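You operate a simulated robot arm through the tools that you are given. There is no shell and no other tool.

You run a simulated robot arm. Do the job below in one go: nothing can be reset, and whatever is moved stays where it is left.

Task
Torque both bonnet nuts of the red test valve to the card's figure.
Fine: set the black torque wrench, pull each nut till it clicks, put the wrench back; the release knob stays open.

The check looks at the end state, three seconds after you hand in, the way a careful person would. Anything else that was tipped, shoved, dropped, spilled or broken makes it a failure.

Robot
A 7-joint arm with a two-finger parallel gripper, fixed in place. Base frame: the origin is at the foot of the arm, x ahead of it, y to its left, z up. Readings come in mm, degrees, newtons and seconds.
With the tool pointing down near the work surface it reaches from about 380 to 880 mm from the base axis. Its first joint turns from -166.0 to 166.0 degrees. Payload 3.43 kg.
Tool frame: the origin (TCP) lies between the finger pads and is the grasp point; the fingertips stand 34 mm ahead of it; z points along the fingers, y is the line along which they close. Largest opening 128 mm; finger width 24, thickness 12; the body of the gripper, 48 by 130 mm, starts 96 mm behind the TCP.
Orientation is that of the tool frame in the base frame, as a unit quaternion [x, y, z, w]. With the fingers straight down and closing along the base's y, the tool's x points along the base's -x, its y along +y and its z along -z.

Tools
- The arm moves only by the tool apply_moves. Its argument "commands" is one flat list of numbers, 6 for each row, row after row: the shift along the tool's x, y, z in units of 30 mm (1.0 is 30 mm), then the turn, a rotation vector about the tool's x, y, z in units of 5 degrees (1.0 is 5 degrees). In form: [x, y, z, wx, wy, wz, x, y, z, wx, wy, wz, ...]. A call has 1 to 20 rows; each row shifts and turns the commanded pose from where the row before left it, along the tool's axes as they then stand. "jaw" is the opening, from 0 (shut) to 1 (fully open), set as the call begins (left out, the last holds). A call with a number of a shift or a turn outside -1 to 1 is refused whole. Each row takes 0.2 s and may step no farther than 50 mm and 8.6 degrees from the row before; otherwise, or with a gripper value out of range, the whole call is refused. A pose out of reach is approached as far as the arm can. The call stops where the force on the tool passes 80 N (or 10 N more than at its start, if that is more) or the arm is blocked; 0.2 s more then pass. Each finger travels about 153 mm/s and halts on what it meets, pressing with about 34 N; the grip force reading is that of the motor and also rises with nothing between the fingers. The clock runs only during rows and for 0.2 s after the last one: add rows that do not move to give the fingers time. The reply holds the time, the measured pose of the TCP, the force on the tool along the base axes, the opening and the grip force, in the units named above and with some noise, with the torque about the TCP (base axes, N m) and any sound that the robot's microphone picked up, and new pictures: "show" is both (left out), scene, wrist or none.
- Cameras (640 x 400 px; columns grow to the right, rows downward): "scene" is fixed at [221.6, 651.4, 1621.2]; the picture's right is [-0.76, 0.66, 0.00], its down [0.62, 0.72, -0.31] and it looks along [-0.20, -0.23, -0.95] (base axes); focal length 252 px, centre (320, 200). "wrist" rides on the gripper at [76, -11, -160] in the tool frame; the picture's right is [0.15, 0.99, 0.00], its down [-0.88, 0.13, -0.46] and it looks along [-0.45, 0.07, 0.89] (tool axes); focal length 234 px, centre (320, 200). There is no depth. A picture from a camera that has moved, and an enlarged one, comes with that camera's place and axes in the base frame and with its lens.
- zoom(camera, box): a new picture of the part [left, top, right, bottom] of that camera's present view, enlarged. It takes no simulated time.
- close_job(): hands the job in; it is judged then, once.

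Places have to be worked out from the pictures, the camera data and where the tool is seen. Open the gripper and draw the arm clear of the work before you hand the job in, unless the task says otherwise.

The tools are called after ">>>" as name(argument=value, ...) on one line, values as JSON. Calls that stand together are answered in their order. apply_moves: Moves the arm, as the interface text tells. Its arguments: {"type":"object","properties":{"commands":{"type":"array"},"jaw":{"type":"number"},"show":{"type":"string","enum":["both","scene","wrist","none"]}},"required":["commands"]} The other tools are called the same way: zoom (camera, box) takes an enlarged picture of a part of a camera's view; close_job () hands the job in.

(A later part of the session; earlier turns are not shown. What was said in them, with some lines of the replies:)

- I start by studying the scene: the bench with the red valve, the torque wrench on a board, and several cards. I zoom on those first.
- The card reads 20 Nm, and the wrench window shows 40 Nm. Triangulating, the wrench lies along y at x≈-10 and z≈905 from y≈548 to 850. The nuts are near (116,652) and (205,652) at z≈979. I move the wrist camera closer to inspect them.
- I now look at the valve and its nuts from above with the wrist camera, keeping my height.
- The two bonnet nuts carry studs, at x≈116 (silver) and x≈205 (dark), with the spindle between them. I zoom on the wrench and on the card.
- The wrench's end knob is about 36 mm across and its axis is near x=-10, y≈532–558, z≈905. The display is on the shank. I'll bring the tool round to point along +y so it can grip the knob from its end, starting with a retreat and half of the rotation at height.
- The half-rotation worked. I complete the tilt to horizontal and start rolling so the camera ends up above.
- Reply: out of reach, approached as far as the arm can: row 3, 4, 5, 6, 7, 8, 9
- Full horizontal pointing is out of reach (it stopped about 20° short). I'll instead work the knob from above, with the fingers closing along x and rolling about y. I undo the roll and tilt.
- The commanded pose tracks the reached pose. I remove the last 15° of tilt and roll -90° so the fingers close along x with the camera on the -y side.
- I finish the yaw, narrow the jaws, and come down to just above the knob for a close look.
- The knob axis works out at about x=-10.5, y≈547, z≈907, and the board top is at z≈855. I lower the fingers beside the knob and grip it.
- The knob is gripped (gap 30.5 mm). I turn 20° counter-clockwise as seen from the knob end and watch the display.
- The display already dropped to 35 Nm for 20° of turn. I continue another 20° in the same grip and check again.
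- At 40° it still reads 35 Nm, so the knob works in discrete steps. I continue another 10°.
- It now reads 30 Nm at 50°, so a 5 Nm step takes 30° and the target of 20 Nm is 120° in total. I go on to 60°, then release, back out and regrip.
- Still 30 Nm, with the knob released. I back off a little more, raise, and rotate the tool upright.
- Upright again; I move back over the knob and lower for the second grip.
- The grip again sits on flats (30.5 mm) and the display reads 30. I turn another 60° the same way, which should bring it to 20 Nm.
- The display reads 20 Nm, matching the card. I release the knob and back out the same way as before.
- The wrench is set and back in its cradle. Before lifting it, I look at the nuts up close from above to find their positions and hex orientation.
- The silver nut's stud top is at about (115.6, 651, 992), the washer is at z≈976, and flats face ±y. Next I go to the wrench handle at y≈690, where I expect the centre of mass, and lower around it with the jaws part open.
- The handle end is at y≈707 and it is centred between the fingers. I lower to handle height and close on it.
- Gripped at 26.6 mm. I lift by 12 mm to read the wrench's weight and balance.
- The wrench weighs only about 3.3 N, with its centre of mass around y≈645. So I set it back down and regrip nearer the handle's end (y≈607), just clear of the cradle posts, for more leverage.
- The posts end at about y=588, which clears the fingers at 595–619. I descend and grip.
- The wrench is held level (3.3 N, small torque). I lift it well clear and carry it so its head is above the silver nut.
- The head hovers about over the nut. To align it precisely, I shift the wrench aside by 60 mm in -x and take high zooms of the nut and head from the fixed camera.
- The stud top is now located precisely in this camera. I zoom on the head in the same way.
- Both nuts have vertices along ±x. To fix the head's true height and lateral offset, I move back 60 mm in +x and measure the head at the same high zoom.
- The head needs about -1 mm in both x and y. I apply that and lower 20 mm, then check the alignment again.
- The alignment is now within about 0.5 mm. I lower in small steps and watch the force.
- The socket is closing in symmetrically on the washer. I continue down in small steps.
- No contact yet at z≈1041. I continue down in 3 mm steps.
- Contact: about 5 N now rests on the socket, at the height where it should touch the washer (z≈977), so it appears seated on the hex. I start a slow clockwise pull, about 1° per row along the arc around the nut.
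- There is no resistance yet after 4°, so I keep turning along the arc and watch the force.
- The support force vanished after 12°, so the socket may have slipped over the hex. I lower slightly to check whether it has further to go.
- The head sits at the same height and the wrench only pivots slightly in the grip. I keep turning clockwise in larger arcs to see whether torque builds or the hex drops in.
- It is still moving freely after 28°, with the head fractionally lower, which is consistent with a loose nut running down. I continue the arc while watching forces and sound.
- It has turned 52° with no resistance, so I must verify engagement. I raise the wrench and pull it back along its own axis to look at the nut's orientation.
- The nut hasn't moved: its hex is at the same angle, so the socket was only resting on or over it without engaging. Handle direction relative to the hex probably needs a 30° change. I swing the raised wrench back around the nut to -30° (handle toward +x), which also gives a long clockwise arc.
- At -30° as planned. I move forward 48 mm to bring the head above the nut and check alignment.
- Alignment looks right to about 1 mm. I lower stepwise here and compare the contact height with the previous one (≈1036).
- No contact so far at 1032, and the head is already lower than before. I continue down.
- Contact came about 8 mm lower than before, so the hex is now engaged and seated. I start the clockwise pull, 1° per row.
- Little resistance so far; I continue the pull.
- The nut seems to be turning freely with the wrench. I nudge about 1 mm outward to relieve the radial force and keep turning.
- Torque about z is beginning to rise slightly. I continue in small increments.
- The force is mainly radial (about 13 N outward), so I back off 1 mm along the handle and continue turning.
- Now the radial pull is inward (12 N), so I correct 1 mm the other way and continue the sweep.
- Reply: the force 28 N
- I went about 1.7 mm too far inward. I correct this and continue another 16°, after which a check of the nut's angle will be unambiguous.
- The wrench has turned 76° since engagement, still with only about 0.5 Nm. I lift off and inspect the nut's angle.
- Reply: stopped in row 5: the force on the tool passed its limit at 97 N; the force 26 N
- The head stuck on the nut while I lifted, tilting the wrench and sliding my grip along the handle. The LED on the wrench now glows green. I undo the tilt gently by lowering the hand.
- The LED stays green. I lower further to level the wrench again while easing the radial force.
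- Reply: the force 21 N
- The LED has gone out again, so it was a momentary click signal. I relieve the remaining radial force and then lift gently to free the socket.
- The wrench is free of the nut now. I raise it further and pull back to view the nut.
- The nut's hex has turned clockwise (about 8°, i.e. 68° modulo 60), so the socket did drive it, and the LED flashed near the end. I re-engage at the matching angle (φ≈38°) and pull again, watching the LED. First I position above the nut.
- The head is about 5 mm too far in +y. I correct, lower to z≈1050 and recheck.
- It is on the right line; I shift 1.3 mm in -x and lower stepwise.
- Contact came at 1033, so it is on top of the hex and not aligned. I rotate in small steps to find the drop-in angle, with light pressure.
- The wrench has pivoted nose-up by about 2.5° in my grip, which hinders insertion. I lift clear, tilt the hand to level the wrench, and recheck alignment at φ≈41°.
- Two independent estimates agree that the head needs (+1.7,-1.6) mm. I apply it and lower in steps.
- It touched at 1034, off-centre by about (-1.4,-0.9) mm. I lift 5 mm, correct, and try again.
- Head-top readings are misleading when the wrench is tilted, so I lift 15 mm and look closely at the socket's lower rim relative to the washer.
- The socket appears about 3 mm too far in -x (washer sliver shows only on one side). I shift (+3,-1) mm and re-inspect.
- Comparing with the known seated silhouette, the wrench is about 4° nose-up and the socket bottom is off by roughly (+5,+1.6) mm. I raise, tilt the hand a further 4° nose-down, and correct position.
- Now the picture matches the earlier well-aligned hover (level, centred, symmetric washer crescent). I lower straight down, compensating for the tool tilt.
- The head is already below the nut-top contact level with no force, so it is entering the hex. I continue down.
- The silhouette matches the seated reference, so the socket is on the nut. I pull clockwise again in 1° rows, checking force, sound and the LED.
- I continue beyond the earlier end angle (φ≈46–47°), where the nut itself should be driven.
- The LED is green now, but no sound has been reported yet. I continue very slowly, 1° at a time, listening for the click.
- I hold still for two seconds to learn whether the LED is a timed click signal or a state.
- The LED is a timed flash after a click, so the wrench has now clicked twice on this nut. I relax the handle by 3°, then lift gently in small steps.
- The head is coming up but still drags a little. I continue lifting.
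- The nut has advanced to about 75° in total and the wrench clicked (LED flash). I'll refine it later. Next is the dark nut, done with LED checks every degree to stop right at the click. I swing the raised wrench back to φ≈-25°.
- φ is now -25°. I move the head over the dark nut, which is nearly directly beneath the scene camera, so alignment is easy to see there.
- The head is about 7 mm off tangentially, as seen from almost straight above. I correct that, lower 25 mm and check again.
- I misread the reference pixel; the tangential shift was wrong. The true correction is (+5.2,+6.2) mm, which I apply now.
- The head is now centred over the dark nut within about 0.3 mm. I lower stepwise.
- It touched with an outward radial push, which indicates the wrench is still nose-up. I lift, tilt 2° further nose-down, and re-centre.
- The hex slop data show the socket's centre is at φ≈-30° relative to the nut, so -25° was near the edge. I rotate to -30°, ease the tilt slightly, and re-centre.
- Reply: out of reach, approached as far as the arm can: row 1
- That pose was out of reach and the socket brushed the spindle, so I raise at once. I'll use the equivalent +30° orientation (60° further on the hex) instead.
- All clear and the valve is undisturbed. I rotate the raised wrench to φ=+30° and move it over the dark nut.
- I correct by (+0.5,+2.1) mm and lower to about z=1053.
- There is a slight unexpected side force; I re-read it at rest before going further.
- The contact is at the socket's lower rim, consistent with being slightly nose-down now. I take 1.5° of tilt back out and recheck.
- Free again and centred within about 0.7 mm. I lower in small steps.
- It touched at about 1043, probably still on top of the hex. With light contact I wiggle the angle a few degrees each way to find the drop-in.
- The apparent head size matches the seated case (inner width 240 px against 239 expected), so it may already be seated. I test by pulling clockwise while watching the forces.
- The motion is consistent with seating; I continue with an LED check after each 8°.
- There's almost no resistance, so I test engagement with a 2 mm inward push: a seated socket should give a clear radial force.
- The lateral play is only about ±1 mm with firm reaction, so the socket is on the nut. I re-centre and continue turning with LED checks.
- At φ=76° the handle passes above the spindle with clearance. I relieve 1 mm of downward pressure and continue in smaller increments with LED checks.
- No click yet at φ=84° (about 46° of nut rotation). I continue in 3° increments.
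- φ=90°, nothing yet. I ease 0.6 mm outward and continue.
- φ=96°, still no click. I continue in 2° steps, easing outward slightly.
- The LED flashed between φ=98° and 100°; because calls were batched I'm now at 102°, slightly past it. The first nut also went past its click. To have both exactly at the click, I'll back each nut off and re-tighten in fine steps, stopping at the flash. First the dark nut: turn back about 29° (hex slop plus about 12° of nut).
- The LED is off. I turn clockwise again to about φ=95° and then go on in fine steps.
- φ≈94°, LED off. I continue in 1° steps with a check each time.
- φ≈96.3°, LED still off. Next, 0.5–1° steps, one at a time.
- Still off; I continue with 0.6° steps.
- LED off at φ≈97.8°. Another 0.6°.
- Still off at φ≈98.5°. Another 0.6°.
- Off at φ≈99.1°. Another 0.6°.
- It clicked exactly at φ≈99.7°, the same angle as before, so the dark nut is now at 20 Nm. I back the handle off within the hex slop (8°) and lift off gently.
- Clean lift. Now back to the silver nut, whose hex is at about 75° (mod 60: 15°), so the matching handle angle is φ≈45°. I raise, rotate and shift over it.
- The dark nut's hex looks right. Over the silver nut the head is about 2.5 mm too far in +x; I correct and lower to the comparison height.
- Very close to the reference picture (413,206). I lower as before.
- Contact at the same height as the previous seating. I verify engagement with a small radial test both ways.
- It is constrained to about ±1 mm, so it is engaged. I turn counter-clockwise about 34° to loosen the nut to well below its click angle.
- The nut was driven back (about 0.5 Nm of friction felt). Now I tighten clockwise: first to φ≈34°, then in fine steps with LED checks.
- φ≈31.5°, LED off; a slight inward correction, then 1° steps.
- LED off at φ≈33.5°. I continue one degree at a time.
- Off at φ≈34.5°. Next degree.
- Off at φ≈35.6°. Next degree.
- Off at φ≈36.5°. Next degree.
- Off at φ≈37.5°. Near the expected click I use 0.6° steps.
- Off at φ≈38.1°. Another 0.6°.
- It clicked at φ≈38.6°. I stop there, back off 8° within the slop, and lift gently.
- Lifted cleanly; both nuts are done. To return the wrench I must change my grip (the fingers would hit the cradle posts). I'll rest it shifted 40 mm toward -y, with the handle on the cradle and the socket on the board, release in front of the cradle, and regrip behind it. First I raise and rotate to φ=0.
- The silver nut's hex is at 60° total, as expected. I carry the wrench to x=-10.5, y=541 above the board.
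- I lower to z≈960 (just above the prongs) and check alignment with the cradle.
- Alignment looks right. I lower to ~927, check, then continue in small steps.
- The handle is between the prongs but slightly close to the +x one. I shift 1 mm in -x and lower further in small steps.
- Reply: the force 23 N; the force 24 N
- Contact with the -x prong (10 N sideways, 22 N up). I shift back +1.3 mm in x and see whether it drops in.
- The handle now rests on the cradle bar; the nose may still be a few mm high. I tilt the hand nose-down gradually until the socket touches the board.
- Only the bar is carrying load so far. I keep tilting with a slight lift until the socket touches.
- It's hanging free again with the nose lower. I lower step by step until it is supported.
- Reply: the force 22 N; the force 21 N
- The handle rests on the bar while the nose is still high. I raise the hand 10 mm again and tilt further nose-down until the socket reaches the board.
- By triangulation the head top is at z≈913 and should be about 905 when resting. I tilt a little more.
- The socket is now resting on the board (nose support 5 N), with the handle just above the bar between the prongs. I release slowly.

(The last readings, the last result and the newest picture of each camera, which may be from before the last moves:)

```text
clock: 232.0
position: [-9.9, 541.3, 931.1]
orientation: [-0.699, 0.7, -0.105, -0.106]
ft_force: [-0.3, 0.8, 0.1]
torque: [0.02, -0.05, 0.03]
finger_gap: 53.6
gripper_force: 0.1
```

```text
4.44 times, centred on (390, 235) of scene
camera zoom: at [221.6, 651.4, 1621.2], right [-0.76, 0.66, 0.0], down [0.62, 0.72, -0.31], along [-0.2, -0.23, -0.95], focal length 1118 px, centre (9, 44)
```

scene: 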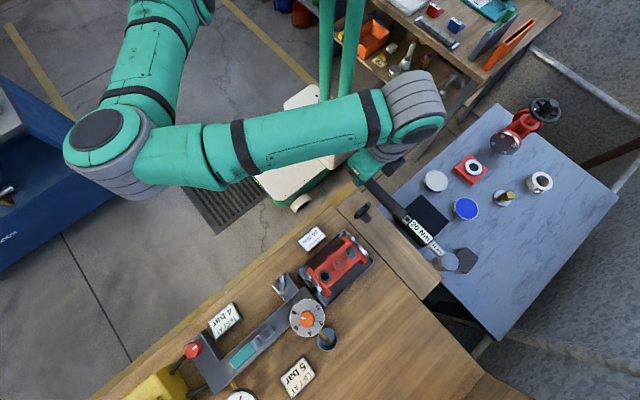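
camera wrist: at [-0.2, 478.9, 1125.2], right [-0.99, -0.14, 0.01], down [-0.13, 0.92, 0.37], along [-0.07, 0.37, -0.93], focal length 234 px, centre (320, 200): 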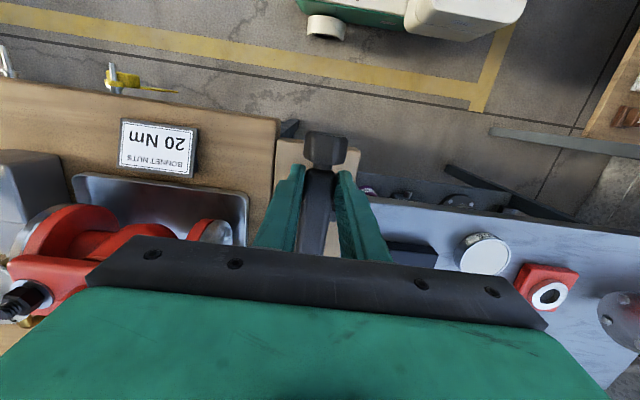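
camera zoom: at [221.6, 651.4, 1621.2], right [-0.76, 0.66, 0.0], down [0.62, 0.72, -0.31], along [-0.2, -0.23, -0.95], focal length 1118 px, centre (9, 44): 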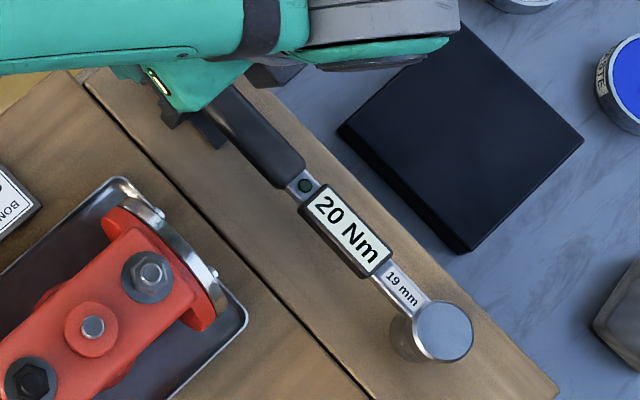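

The wrench is resting stably. I raise the hand vertically, untilt it, and look.

>>> apply_moves(commands=[0.29, 0, -0.95, 0, 0, 0, 0.29, 0, -0.95, 0, 0, 0, 0.29, 0, -0.95, 0, 0, 0, 0, 0, 0, 0, -0.86, 0, 0, 0, 0, 0, -0.86, 0, 0, 0, 0, 0, -0.86, 0, 0, 0, 0, 0, -0.85, 0, 0, 0, 0, 0, 0, 0], show="both")

>>> zoom(camera="scene", box=[340, 190, 440, 280])

>>> zoom(camera="wrist", box=[240, 100, 400, 260])

```text
clock: 233.8
position: [-9.7, 543.2, 1019.9]
orientation: [-0.707, 0.707, 0.0, -0.001]
ft_force: [0.5, 0.0, -0.4]
torque: [0.02, 0.06, -0.02]
finger_gap: 54.1
gripper_force: 0.2
camera wrist: at [0.6, 466.5, 1179.7], right [-0.99, -0.15, 0.0], down [-0.13, 0.88, 0.46], along [-0.07, 0.45, -0.89], focal length 234 px, centre (320, 200)
```

scene: 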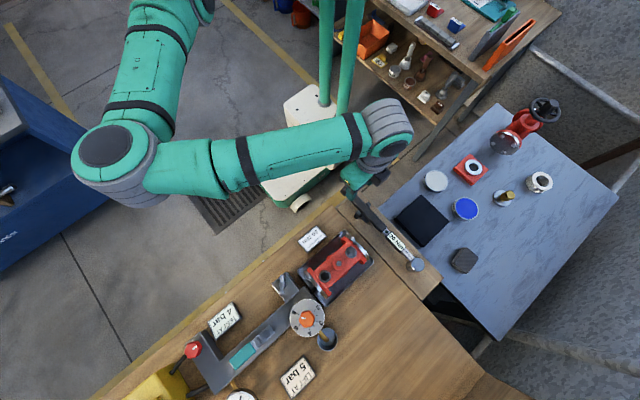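
wrist: 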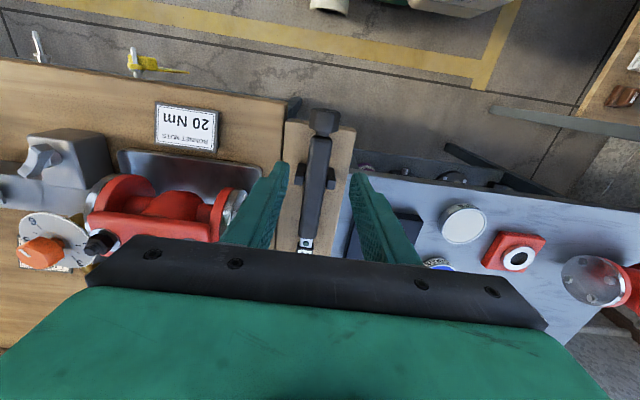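

```text
4.44 times, centred on (390, 235) of scene
camera zoom: at [221.6, 651.4, 1621.2], right [-0.76, 0.66, 0.0], down [0.62, 0.72, -0.31], along [-0.2, -0.23, -0.95], focal length 1118 px, centre (9, 44)
```

zoom: 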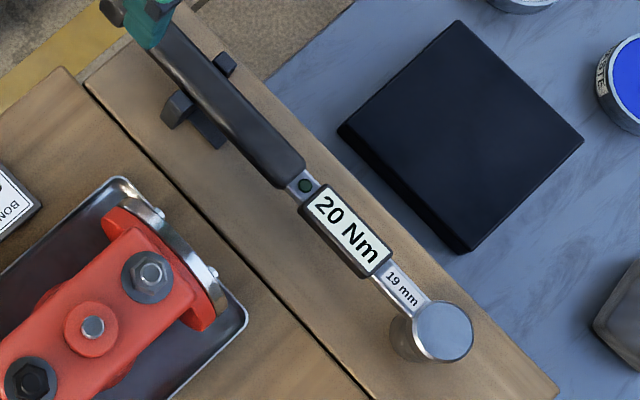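

```text
2.50 times, centred on (320, 180) of wrist
camera zoom: at [0.6, 466.5, 1179.7], right [-0.99, -0.15, 0.0], down [-0.13, 0.88, 0.46], along [-0.07, 0.45, -0.89], focal length 585 px, centre (320, 250)
```

zoom: 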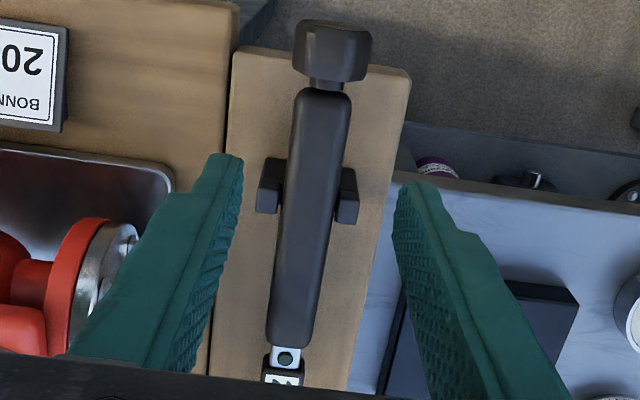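

The wrench sits well in the cradle, shifted toward -y. I move behind the posts (y≈612), lower and regrip near its balance point.

>>> apply_moves(commands=[-0.767, 0.02, 0, 0, 0, 0, -0.767, 0, 0, 0, 0, 0, -0.767, 0, 0, 0, 0, 0, 0, 0, 0.87, 0, 0, 0, 0, 0, 0.87, 0, 0, 0, 0, 0, 0, 0, 0, 0], show="wrist")

>>> zoom(camera="wrist", box=[240, 90, 400, 250])

```text
clock: 235.2
position: [-11.8, 612.8, 967.9]
orientation: [-0.706, 0.708, -0.001, -0.001]
ft_force: [-0.1, 0.5, -0.7]
torque: [0.02, 0.02, -0.01]
finger_gap: 53.6
gripper_force: 0.1
camera wrist: at [-0.3, 535.7, 1126.9], right [-0.99, -0.14, 0.0], down [-0.13, 0.88, 0.45], along [-0.07, 0.45, -0.89], focal length 234 px, centre (320, 200)
```

wrist: 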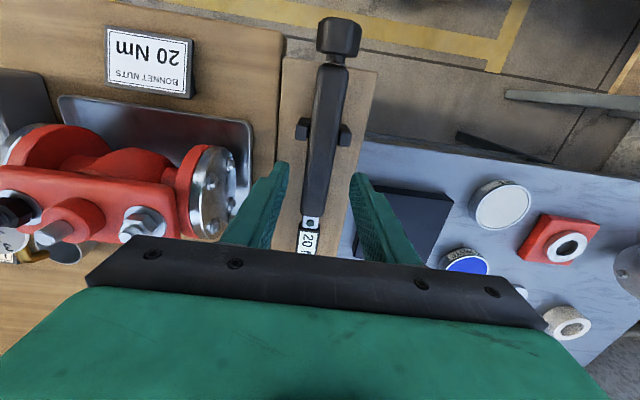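

```text
2.50 times, centred on (320, 170) of wrist
camera zoom: at [-0.3, 535.7, 1126.9], right [-0.99, -0.14, 0.0], down [-0.13, 0.88, 0.45], along [-0.07, 0.45, -0.89], focal length 585 px, centre (320, 275)
```

zoom: 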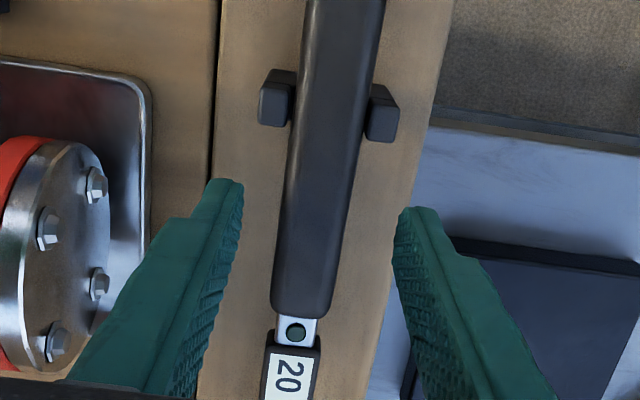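

Well placed. I lower to handle height and grip.

>>> apply_moves(commands=[0, -0.02, 0.9, 0, 0, 0, 0, 0, 0.9, 0, 0, 0, 0, 0, 0, 0, 0, 0], show="none")

>>> apply_moves(commands=[0, 0, 0, 0, 0, 0, 0, 0, 0, 0, 0, 0, 0, 0, 0, 0, 0, 0], jaw=0.1, show="none")

>>> apply_moves(commands=[0, 0, -0.3, 0, 0, 0, 0, 0, -0.3, 0, 0, 0, 0, 0, 0, 0, 0, 0, 0, 0, 0, 0, 0, 0], show="wrist")

>>> zoom(camera="scene", box=[340, 190, 440, 280])

```text
clock: 236.0
position: [-9.5, 612.1, 911.8]
orientation: [-0.707, 0.708, -0.001, -0.001]
ft_force: [0.1, 0.5, -0.1]
torque: [0.02, 0.0, -0.01]
finger_gap: 53.6
gripper_force: 0.0
```

```text
clock: 236.8
position: [-10.8, 611.8, 913.2]
orientation: [-0.706, 0.708, 0.0, -0.001]
ft_force: [0.5, 0.3, -0.2]
torque: [-0.01, 0.01, 0.01]
finger_gap: 26.7
gripper_force: 34.0
```

```text
clock: 237.8
position: [-10.2, 610.4, 930.6]
orientation: [0.707, -0.707, 0.0, 0.002]
ft_force: [-0.2, -0.2, -3.5]
torque: [0.04, 0.02, -0.02]
finger_gap: 26.4
gripper_force: 34.1
camera wrist: at [0.8, 535.2, 1091.7], right [-0.99, -0.15, 0.0], down [-0.13, 0.88, 0.45], along [-0.07, 0.45, -0.89], focal length 234 px, centre (320, 200)
```

wrist: 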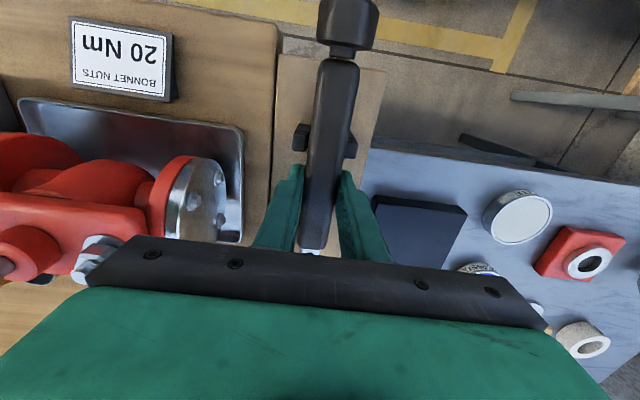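

```text
4.44 times, centred on (390, 235) of scene
camera zoom: at [221.6, 651.4, 1621.2], right [-0.76, 0.66, 0.0], down [0.62, 0.72, -0.31], along [-0.2, -0.23, -0.95], focal length 1118 px, centre (9, 44)
```

zoom: 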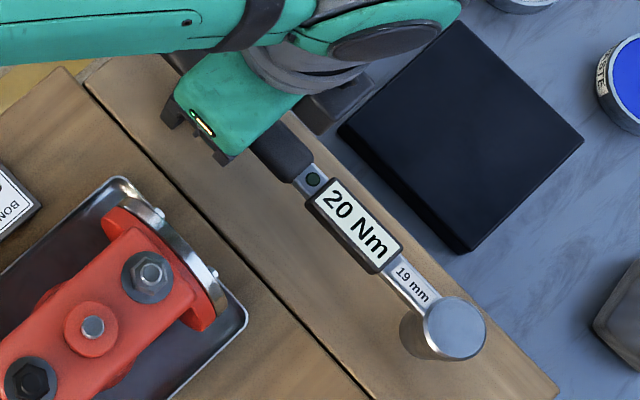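

Gripped right at the balance point. I move +39.5 mm in y to the home position and compare with the original picture before setting it down.

>>> apply_moves(commands=[-0.44, 0, 0, 0, 0, 0, -0.44, 0, 0, 0, 0, 0, -0.437, 0, 0, 0, 0, 0, 0, 0, 0, 0, 0, 0, 0, 0, 0, 0, 0, 0], show="wrist")

>>> zoom(camera="scene", box=[340, 170, 450, 300])

>>> zoom(camera="wrist", box=[240, 0, 400, 160])

```text
clock: 239.0
position: [-10.4, 651.4, 932.7]
orientation: [-0.707, 0.707, -0.001, -0.001]
ft_force: [0.5, 0.0, -2.9]
torque: [0.02, 0.01, 0.0]
finger_gap: 26.6
gripper_force: 33.8
camera wrist: at [0.3, 575.2, 1090.9], right [-0.99, -0.15, 0.0], down [-0.13, 0.88, 0.45], along [-0.07, 0.45, -0.89], focal length 234 px, centre (320, 200)
```

wrist: 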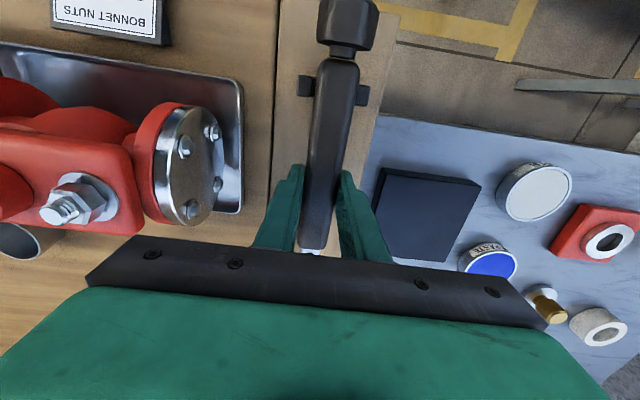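

```text
3.08 times, centred on (395, 235) of scene
camera zoom: at [221.6, 651.4, 1621.2], right [-0.76, 0.66, 0.0], down [0.62, 0.72, -0.31], along [-0.2, -0.23, -0.95], focal length 774 px, centre (89, 92)
```

zoom: 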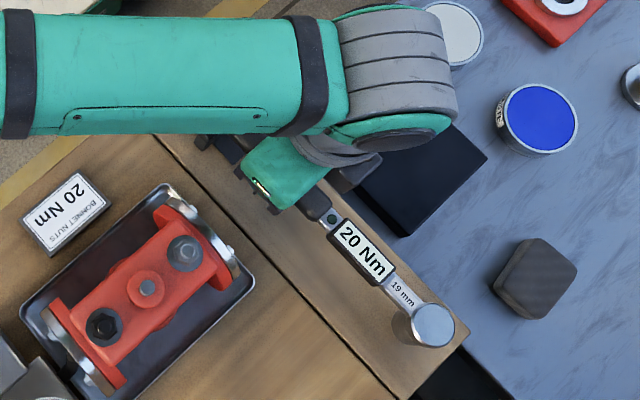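

```text
2.50 times, centred on (320, 80) of wrist
camera zoom: at [0.3, 575.2, 1090.9], right [-0.99, -0.15, 0.0], down [-0.13, 0.88, 0.45], along [-0.07, 0.45, -0.89], focal length 585 px, centre (320, 500)
```

zoom: 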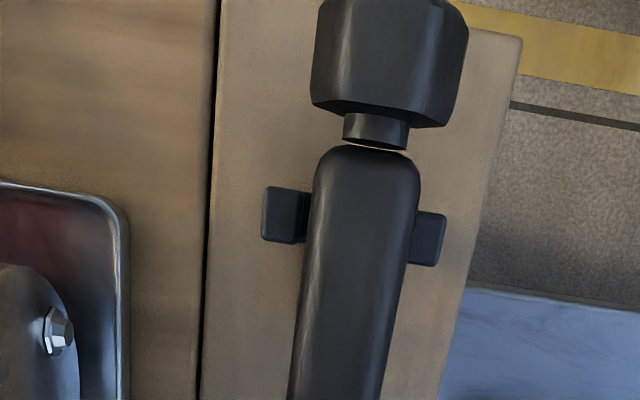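

The head is about 3 mm short of its original y. I move +3.5 mm more and lower it into the cradle.

>>> apply_moves(commands=[-0.117, 0, 0.2, 0, 0, 0, 0, 0, 0.2, 0, 0, 0, 0, 0, 0, 0, 0, 0], show="none")

>>> apply_moves(commands=[0, 0, 0.1, 0, 0, 0, 0, 0, 0, 0, 0, 0], show="none")

>>> apply_moves(commands=[0, 0, 0.08, 0, 0, 0, 0, 0, 0, 0, 0, 0], show="wrist")

>>> zoom(camera="scene", box=[340, 170, 450, 300])

>>> zoom(camera="wrist", box=[240, 0, 400, 160])

```text
clock: 239.8
position: [-11.1, 654.3, 918.9]
orientation: [0.707, -0.707, 0.001, 0.001]
ft_force: [4.8, 1.6, -3.5]
torque: [0.04, -0.07, 0.35]
finger_gap: 26.7
gripper_force: 34.1
```

```text
clock: 240.4
position: [-10.4, 656.3, 914.8]
orientation: [-0.706, 0.708, 0.0, -0.001]
ft_force: [-0.7, -0.2, -4.0]
torque: [0.04, 0.0, -0.02]
finger_gap: 26.4
gripper_force: 33.6
```

```text
clock: 241.0
position: [-10.4, 654.4, 913.3]
orientation: [-0.706, 0.708, -0.002, -0.001]
ft_force: [1.1, -0.8, -4.7]
torque: [0.06, 0.01, 0.01]
finger_gap: 26.6
gripper_force: 33.9
camera wrist: at [0.2, 577.9, 1073.9], right [-0.99, -0.14, 0.0], down [-0.13, 0.88, 0.45], along [-0.07, 0.45, -0.89], focal length 234 px, centre (320, 200)
```

wrist: 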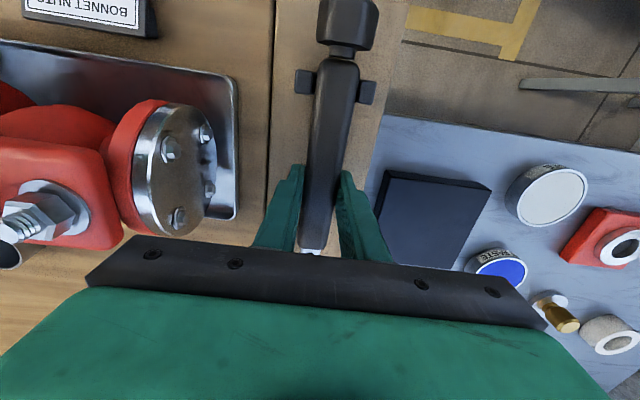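

```text
3.08 times, centred on (395, 235) of scene
camera zoom: at [221.6, 651.4, 1621.2], right [-0.76, 0.66, 0.0], down [0.62, 0.72, -0.31], along [-0.2, -0.23, -0.95], focal length 774 px, centre (89, 92)
```

zoom: 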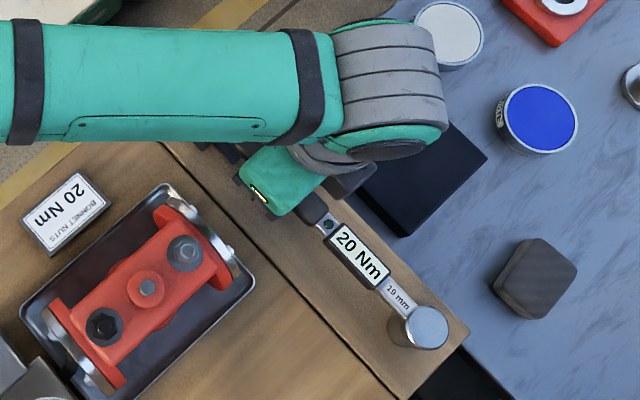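

```text
2.50 times, centred on (320, 80) of wrist
camera zoom: at [0.2, 577.9, 1073.9], right [-0.99, -0.14, 0.0], down [-0.13, 0.88, 0.45], along [-0.07, 0.45, -0.89], focal length 585 px, centre (320, 500)
```

zoom: 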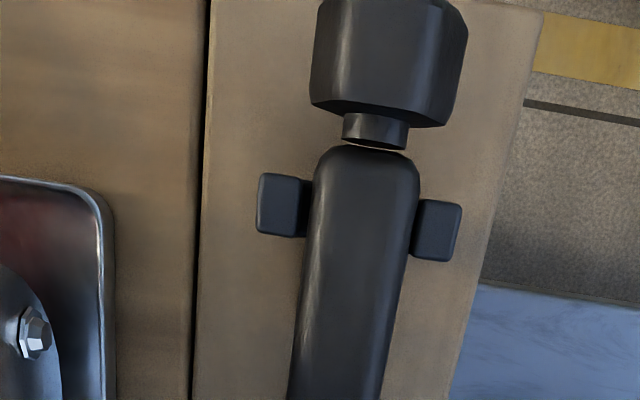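

Still hanging; it is within a few mm of home. I add 2 mm in y and lower until it rests.

>>> apply_moves(commands=[-0.067, 0, 0.08, 0, 0, 0, 0, 0, 0, 0, 0, 0], show="none")

>>> apply_moves(commands=[0, 0, 0.07, 0, 0, 0, 0, 0, 0, 0, 0, 0], show="none")

```text
clock: 241.6
position: [-10.9, 657.1, 914.0]
orientation: [-0.707, 0.708, 0.0, 0.0]
ft_force: [1.4, -6.8, 20.7]
torque: [-0.62, 0.06, 0.01]
finger_gap: 26.7
gripper_force: 34.3
```

```text
clock: 242.2
position: [-11.1, 657.3, 909.4]
orientation: [-0.707, 0.707, 0.0, 0.0]
ft_force: [-0.2, 5.3, 7.7]
torque: [-0.83, 0.02, -0.06]
finger_gap: 26.9
gripper_force: 33.9
```

The cradle is carrying the handle. I open the jaws gently and check.

>>> apply_moves(commands=[0, 0, 0, 0, 0, 0, 0, 0, 0, 0, 0, 0], jaw=0.22, show="none")

>>> apply_moves(commands=[0, 0, 0, 0, 0, 0, 0, 0, 0, 0, 0, 0, 0, 0, -0.8, 0, 0, 0, 0, 0, -0.8, 0, 0, 0, 0, 0, -0.9, 0, 0, 0, 0, 0, -0.9, 0, 0, 0, 0.9, 0, -0.5, 0, 0, 0, 0.9, 0, 0, 0, 0, 0, 0.9, 0, 0, 0, 0, 0, 0.9, 0, 0, 0, 0, 0], jaw=0.45, show="both")

>>> zoom(camera="scene", box=[340, 170, 450, 300])

>>> zoom(camera="wrist", box=[240, 100, 400, 260])

```text
clock: 242.8
position: [-9.9, 656.1, 908.1]
orientation: [0.707, -0.707, 0.001, 0.001]
ft_force: [-0.5, -0.2, -1.1]
torque: [-0.01, -0.02, -0.01]
finger_gap: 28.5
gripper_force: 0.0
```

```text
clock: 245.0
position: [-11.0, 547.7, 1025.3]
orientation: [-0.707, 0.707, -0.001, -0.001]
ft_force: [-0.3, -0.7, -1.0]
torque: [-0.02, -0.02, 0.0]
finger_gap: 57.5
gripper_force: 0.1
camera wrist: at [0.5, 472.1, 1185.7], right [-0.99, -0.14, 0.0], down [-0.13, 0.88, 0.45], along [-0.07, 0.45, -0.89], focal length 234 px, centre (320, 200)
```

scene: 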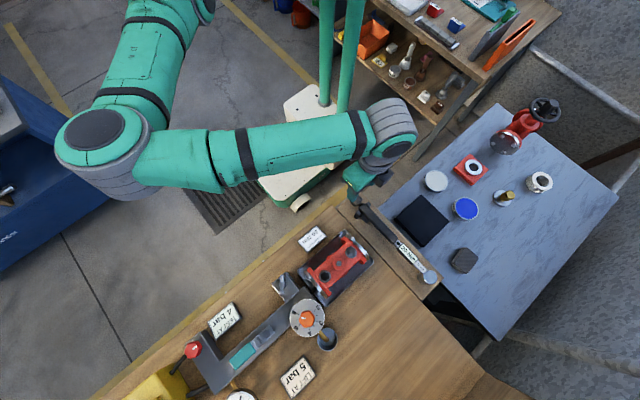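
wrist: 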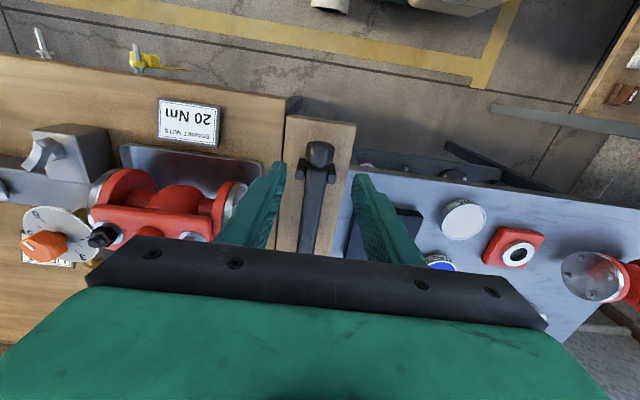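

```text
3.08 times, centred on (395, 235) of scene
camera zoom: at [221.6, 651.4, 1621.2], right [-0.76, 0.66, 0.0], down [0.62, 0.72, -0.31], along [-0.2, -0.23, -0.95], focal length 774 px, centre (89, 92)
```

zoom: 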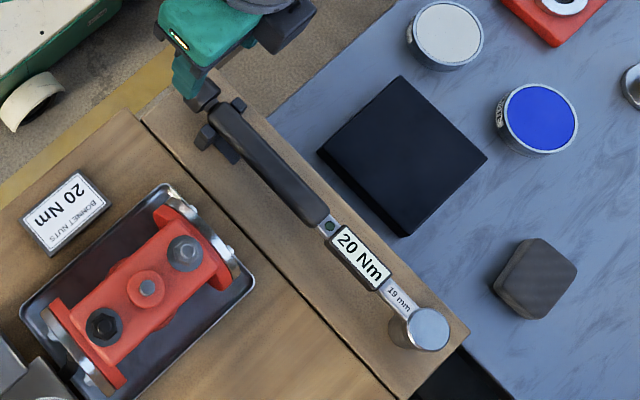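

```text
2.50 times, centred on (320, 180) of wrist
camera zoom: at [0.5, 472.1, 1185.7], right [-0.99, -0.14, 0.0], down [-0.13, 0.88, 0.45], along [-0.07, 0.45, -0.89], focal length 585 px, centre (320, 250)
```

zoom: 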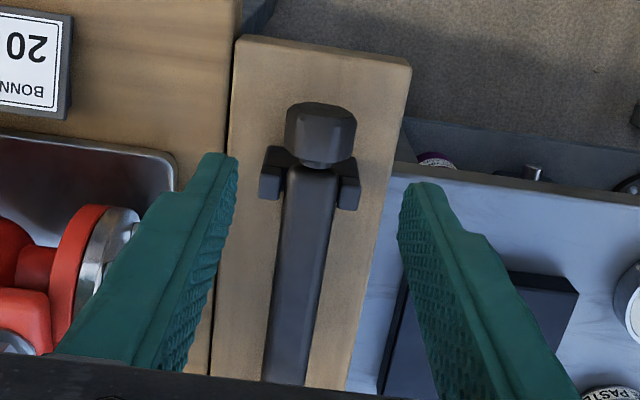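

The wrench is back in its cradle showing 20 Nm, within a few mm of where it started. I open the gripper fully and withdraw to the starting area, then check the scene.

>>> apply_moves(commands=[0, 0.5, -1, 0, 0, 0, 0, 0.5, -1, 0, 0, 0, 0, 0.5, -1, 0, 0, 0, 0, 0.5, -1, 0, 0, 0, 0, 0.5, -1, 0, 0, 0, 0, 0.5, -1, 0, 0, 0, 0, 0, 0, 0, 0, 0], jaw=1, show="both")

>>> zoom(camera="scene", box=[340, 170, 450, 300])

>>> zoom(camera="scene", box=[290, 215, 380, 305])

>>> zoom(camera="scene", box=[160, 250, 350, 400])

```text
clock: 246.6
position: [-100.1, 548.6, 1206.2]
orientation: [-0.707, 0.708, -0.001, -0.001]
ft_force: [0.3, -0.4, 0.5]
torque: [0.0, -0.03, -0.02]
finger_gap: 128.1
gripper_force: 0.1
camera wrist: at [-89.8, 472.2, 1366.7], right [-0.99, -0.15, 0.0], down [-0.13, 0.88, 0.45], along [-0.07, 0.45, -0.89], focal length 234 px, centre (320, 200)
```

scene: 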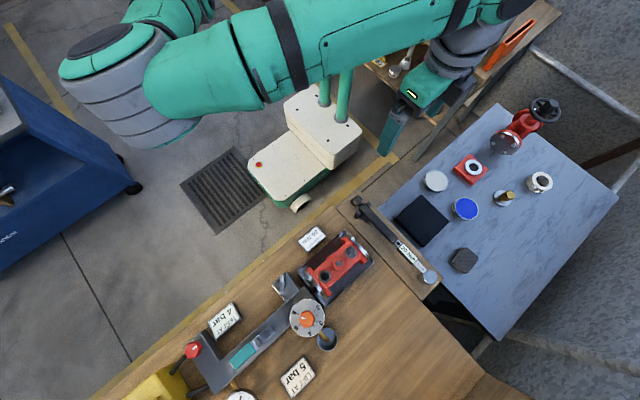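
wrist: 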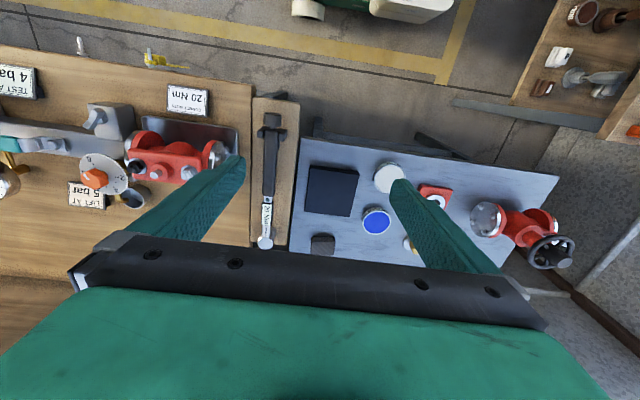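

```text
3.08 times, centred on (395, 235) of scene
camera zoom: at [221.6, 651.4, 1621.2], right [-0.76, 0.66, 0.0], down [0.62, 0.72, -0.31], along [-0.2, -0.23, -0.95], focal length 774 px, centre (89, 92)
```

zoom: 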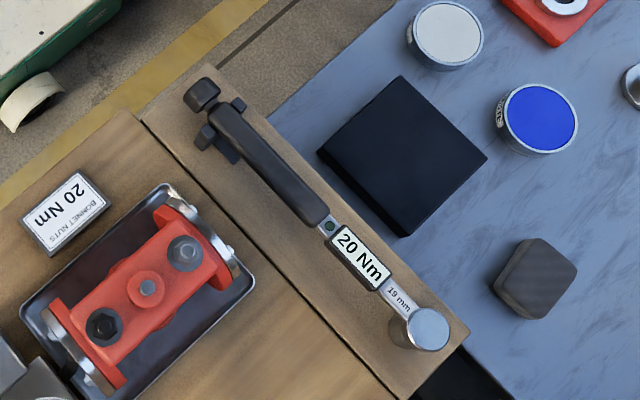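

```text
4.44 times, centred on (335, 260) of scene
camera zoom: at [221.6, 651.4, 1621.2], right [-0.76, 0.66, 0.0], down [0.62, 0.72, -0.31], along [-0.2, -0.23, -0.95], focal length 1118 px, centre (253, -67)
```

zoom: 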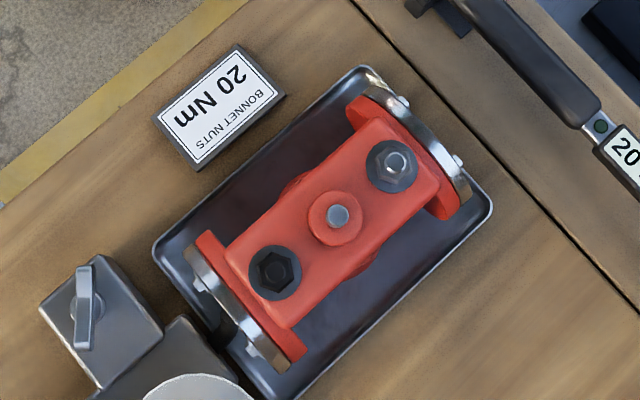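

```text
2.67 times, centred on (255, 325) of scene
camera zoom: at [221.6, 651.4, 1621.2], right [-0.76, 0.66, 0.0], down [0.62, 0.72, -0.31], along [-0.2, -0.23, -0.95], focal length 671 px, centre (493, -133)
```

zoom: 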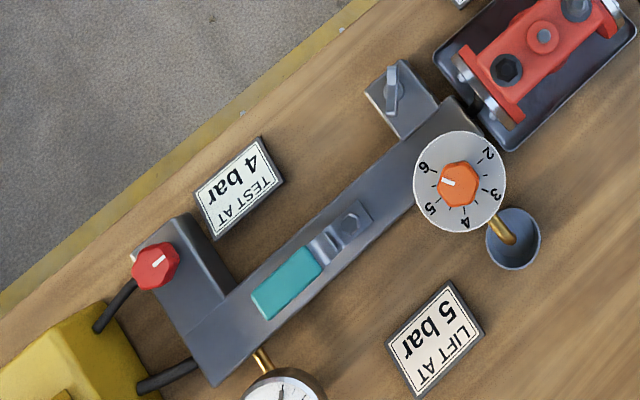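

The wrench is in its cradle at 20 Nm, both nuts were pulled to the click, and the valve, cards, rig and red knob look unchanged. The arm is clear and the gripper open, so I hand in.

>>> close_job()

```text
The job is handed in.
```

Both bonnet nuts are torqued to the card's 20 Nm, and the wrench is back in its cradle still set to 20 Nm. I handed the job in; I haven't seen the result of the check.

- **Setting:** the wrench started at 40 Nm. I turned its end knob down in four 5 Nm steps to 20 Nm.
- **Click signal:** the microphone reported no sound on any pull. I went by the green light on the wrench, which came on for a few seconds at the same nut angle each time I re-tightened. I took that as the click.
- **Nuts:** on the first pulls I went past the click, by about 2–4° on the dark nut and 15° on the silver one. I backed both off and re-tightened in steps of about 0.6°, stopping at the light. It came on after about 60° of turn on each nut.
- **Bumps along the way:** early on the socket stuck on the silver nut as I lifted it, and the pull on the tool peaked at 97 N. Later the socket brushed the valve's spindle. In the final pictures the valve and tray are where they were.
- **Wrench position:** it rests within a few millimetres of where it started.
- **Everything else:** I didn't touch the red knob on the test rig, which I took to be the release knob. The other cards and parts look unmoved. The gripper is open and the arm is clear.
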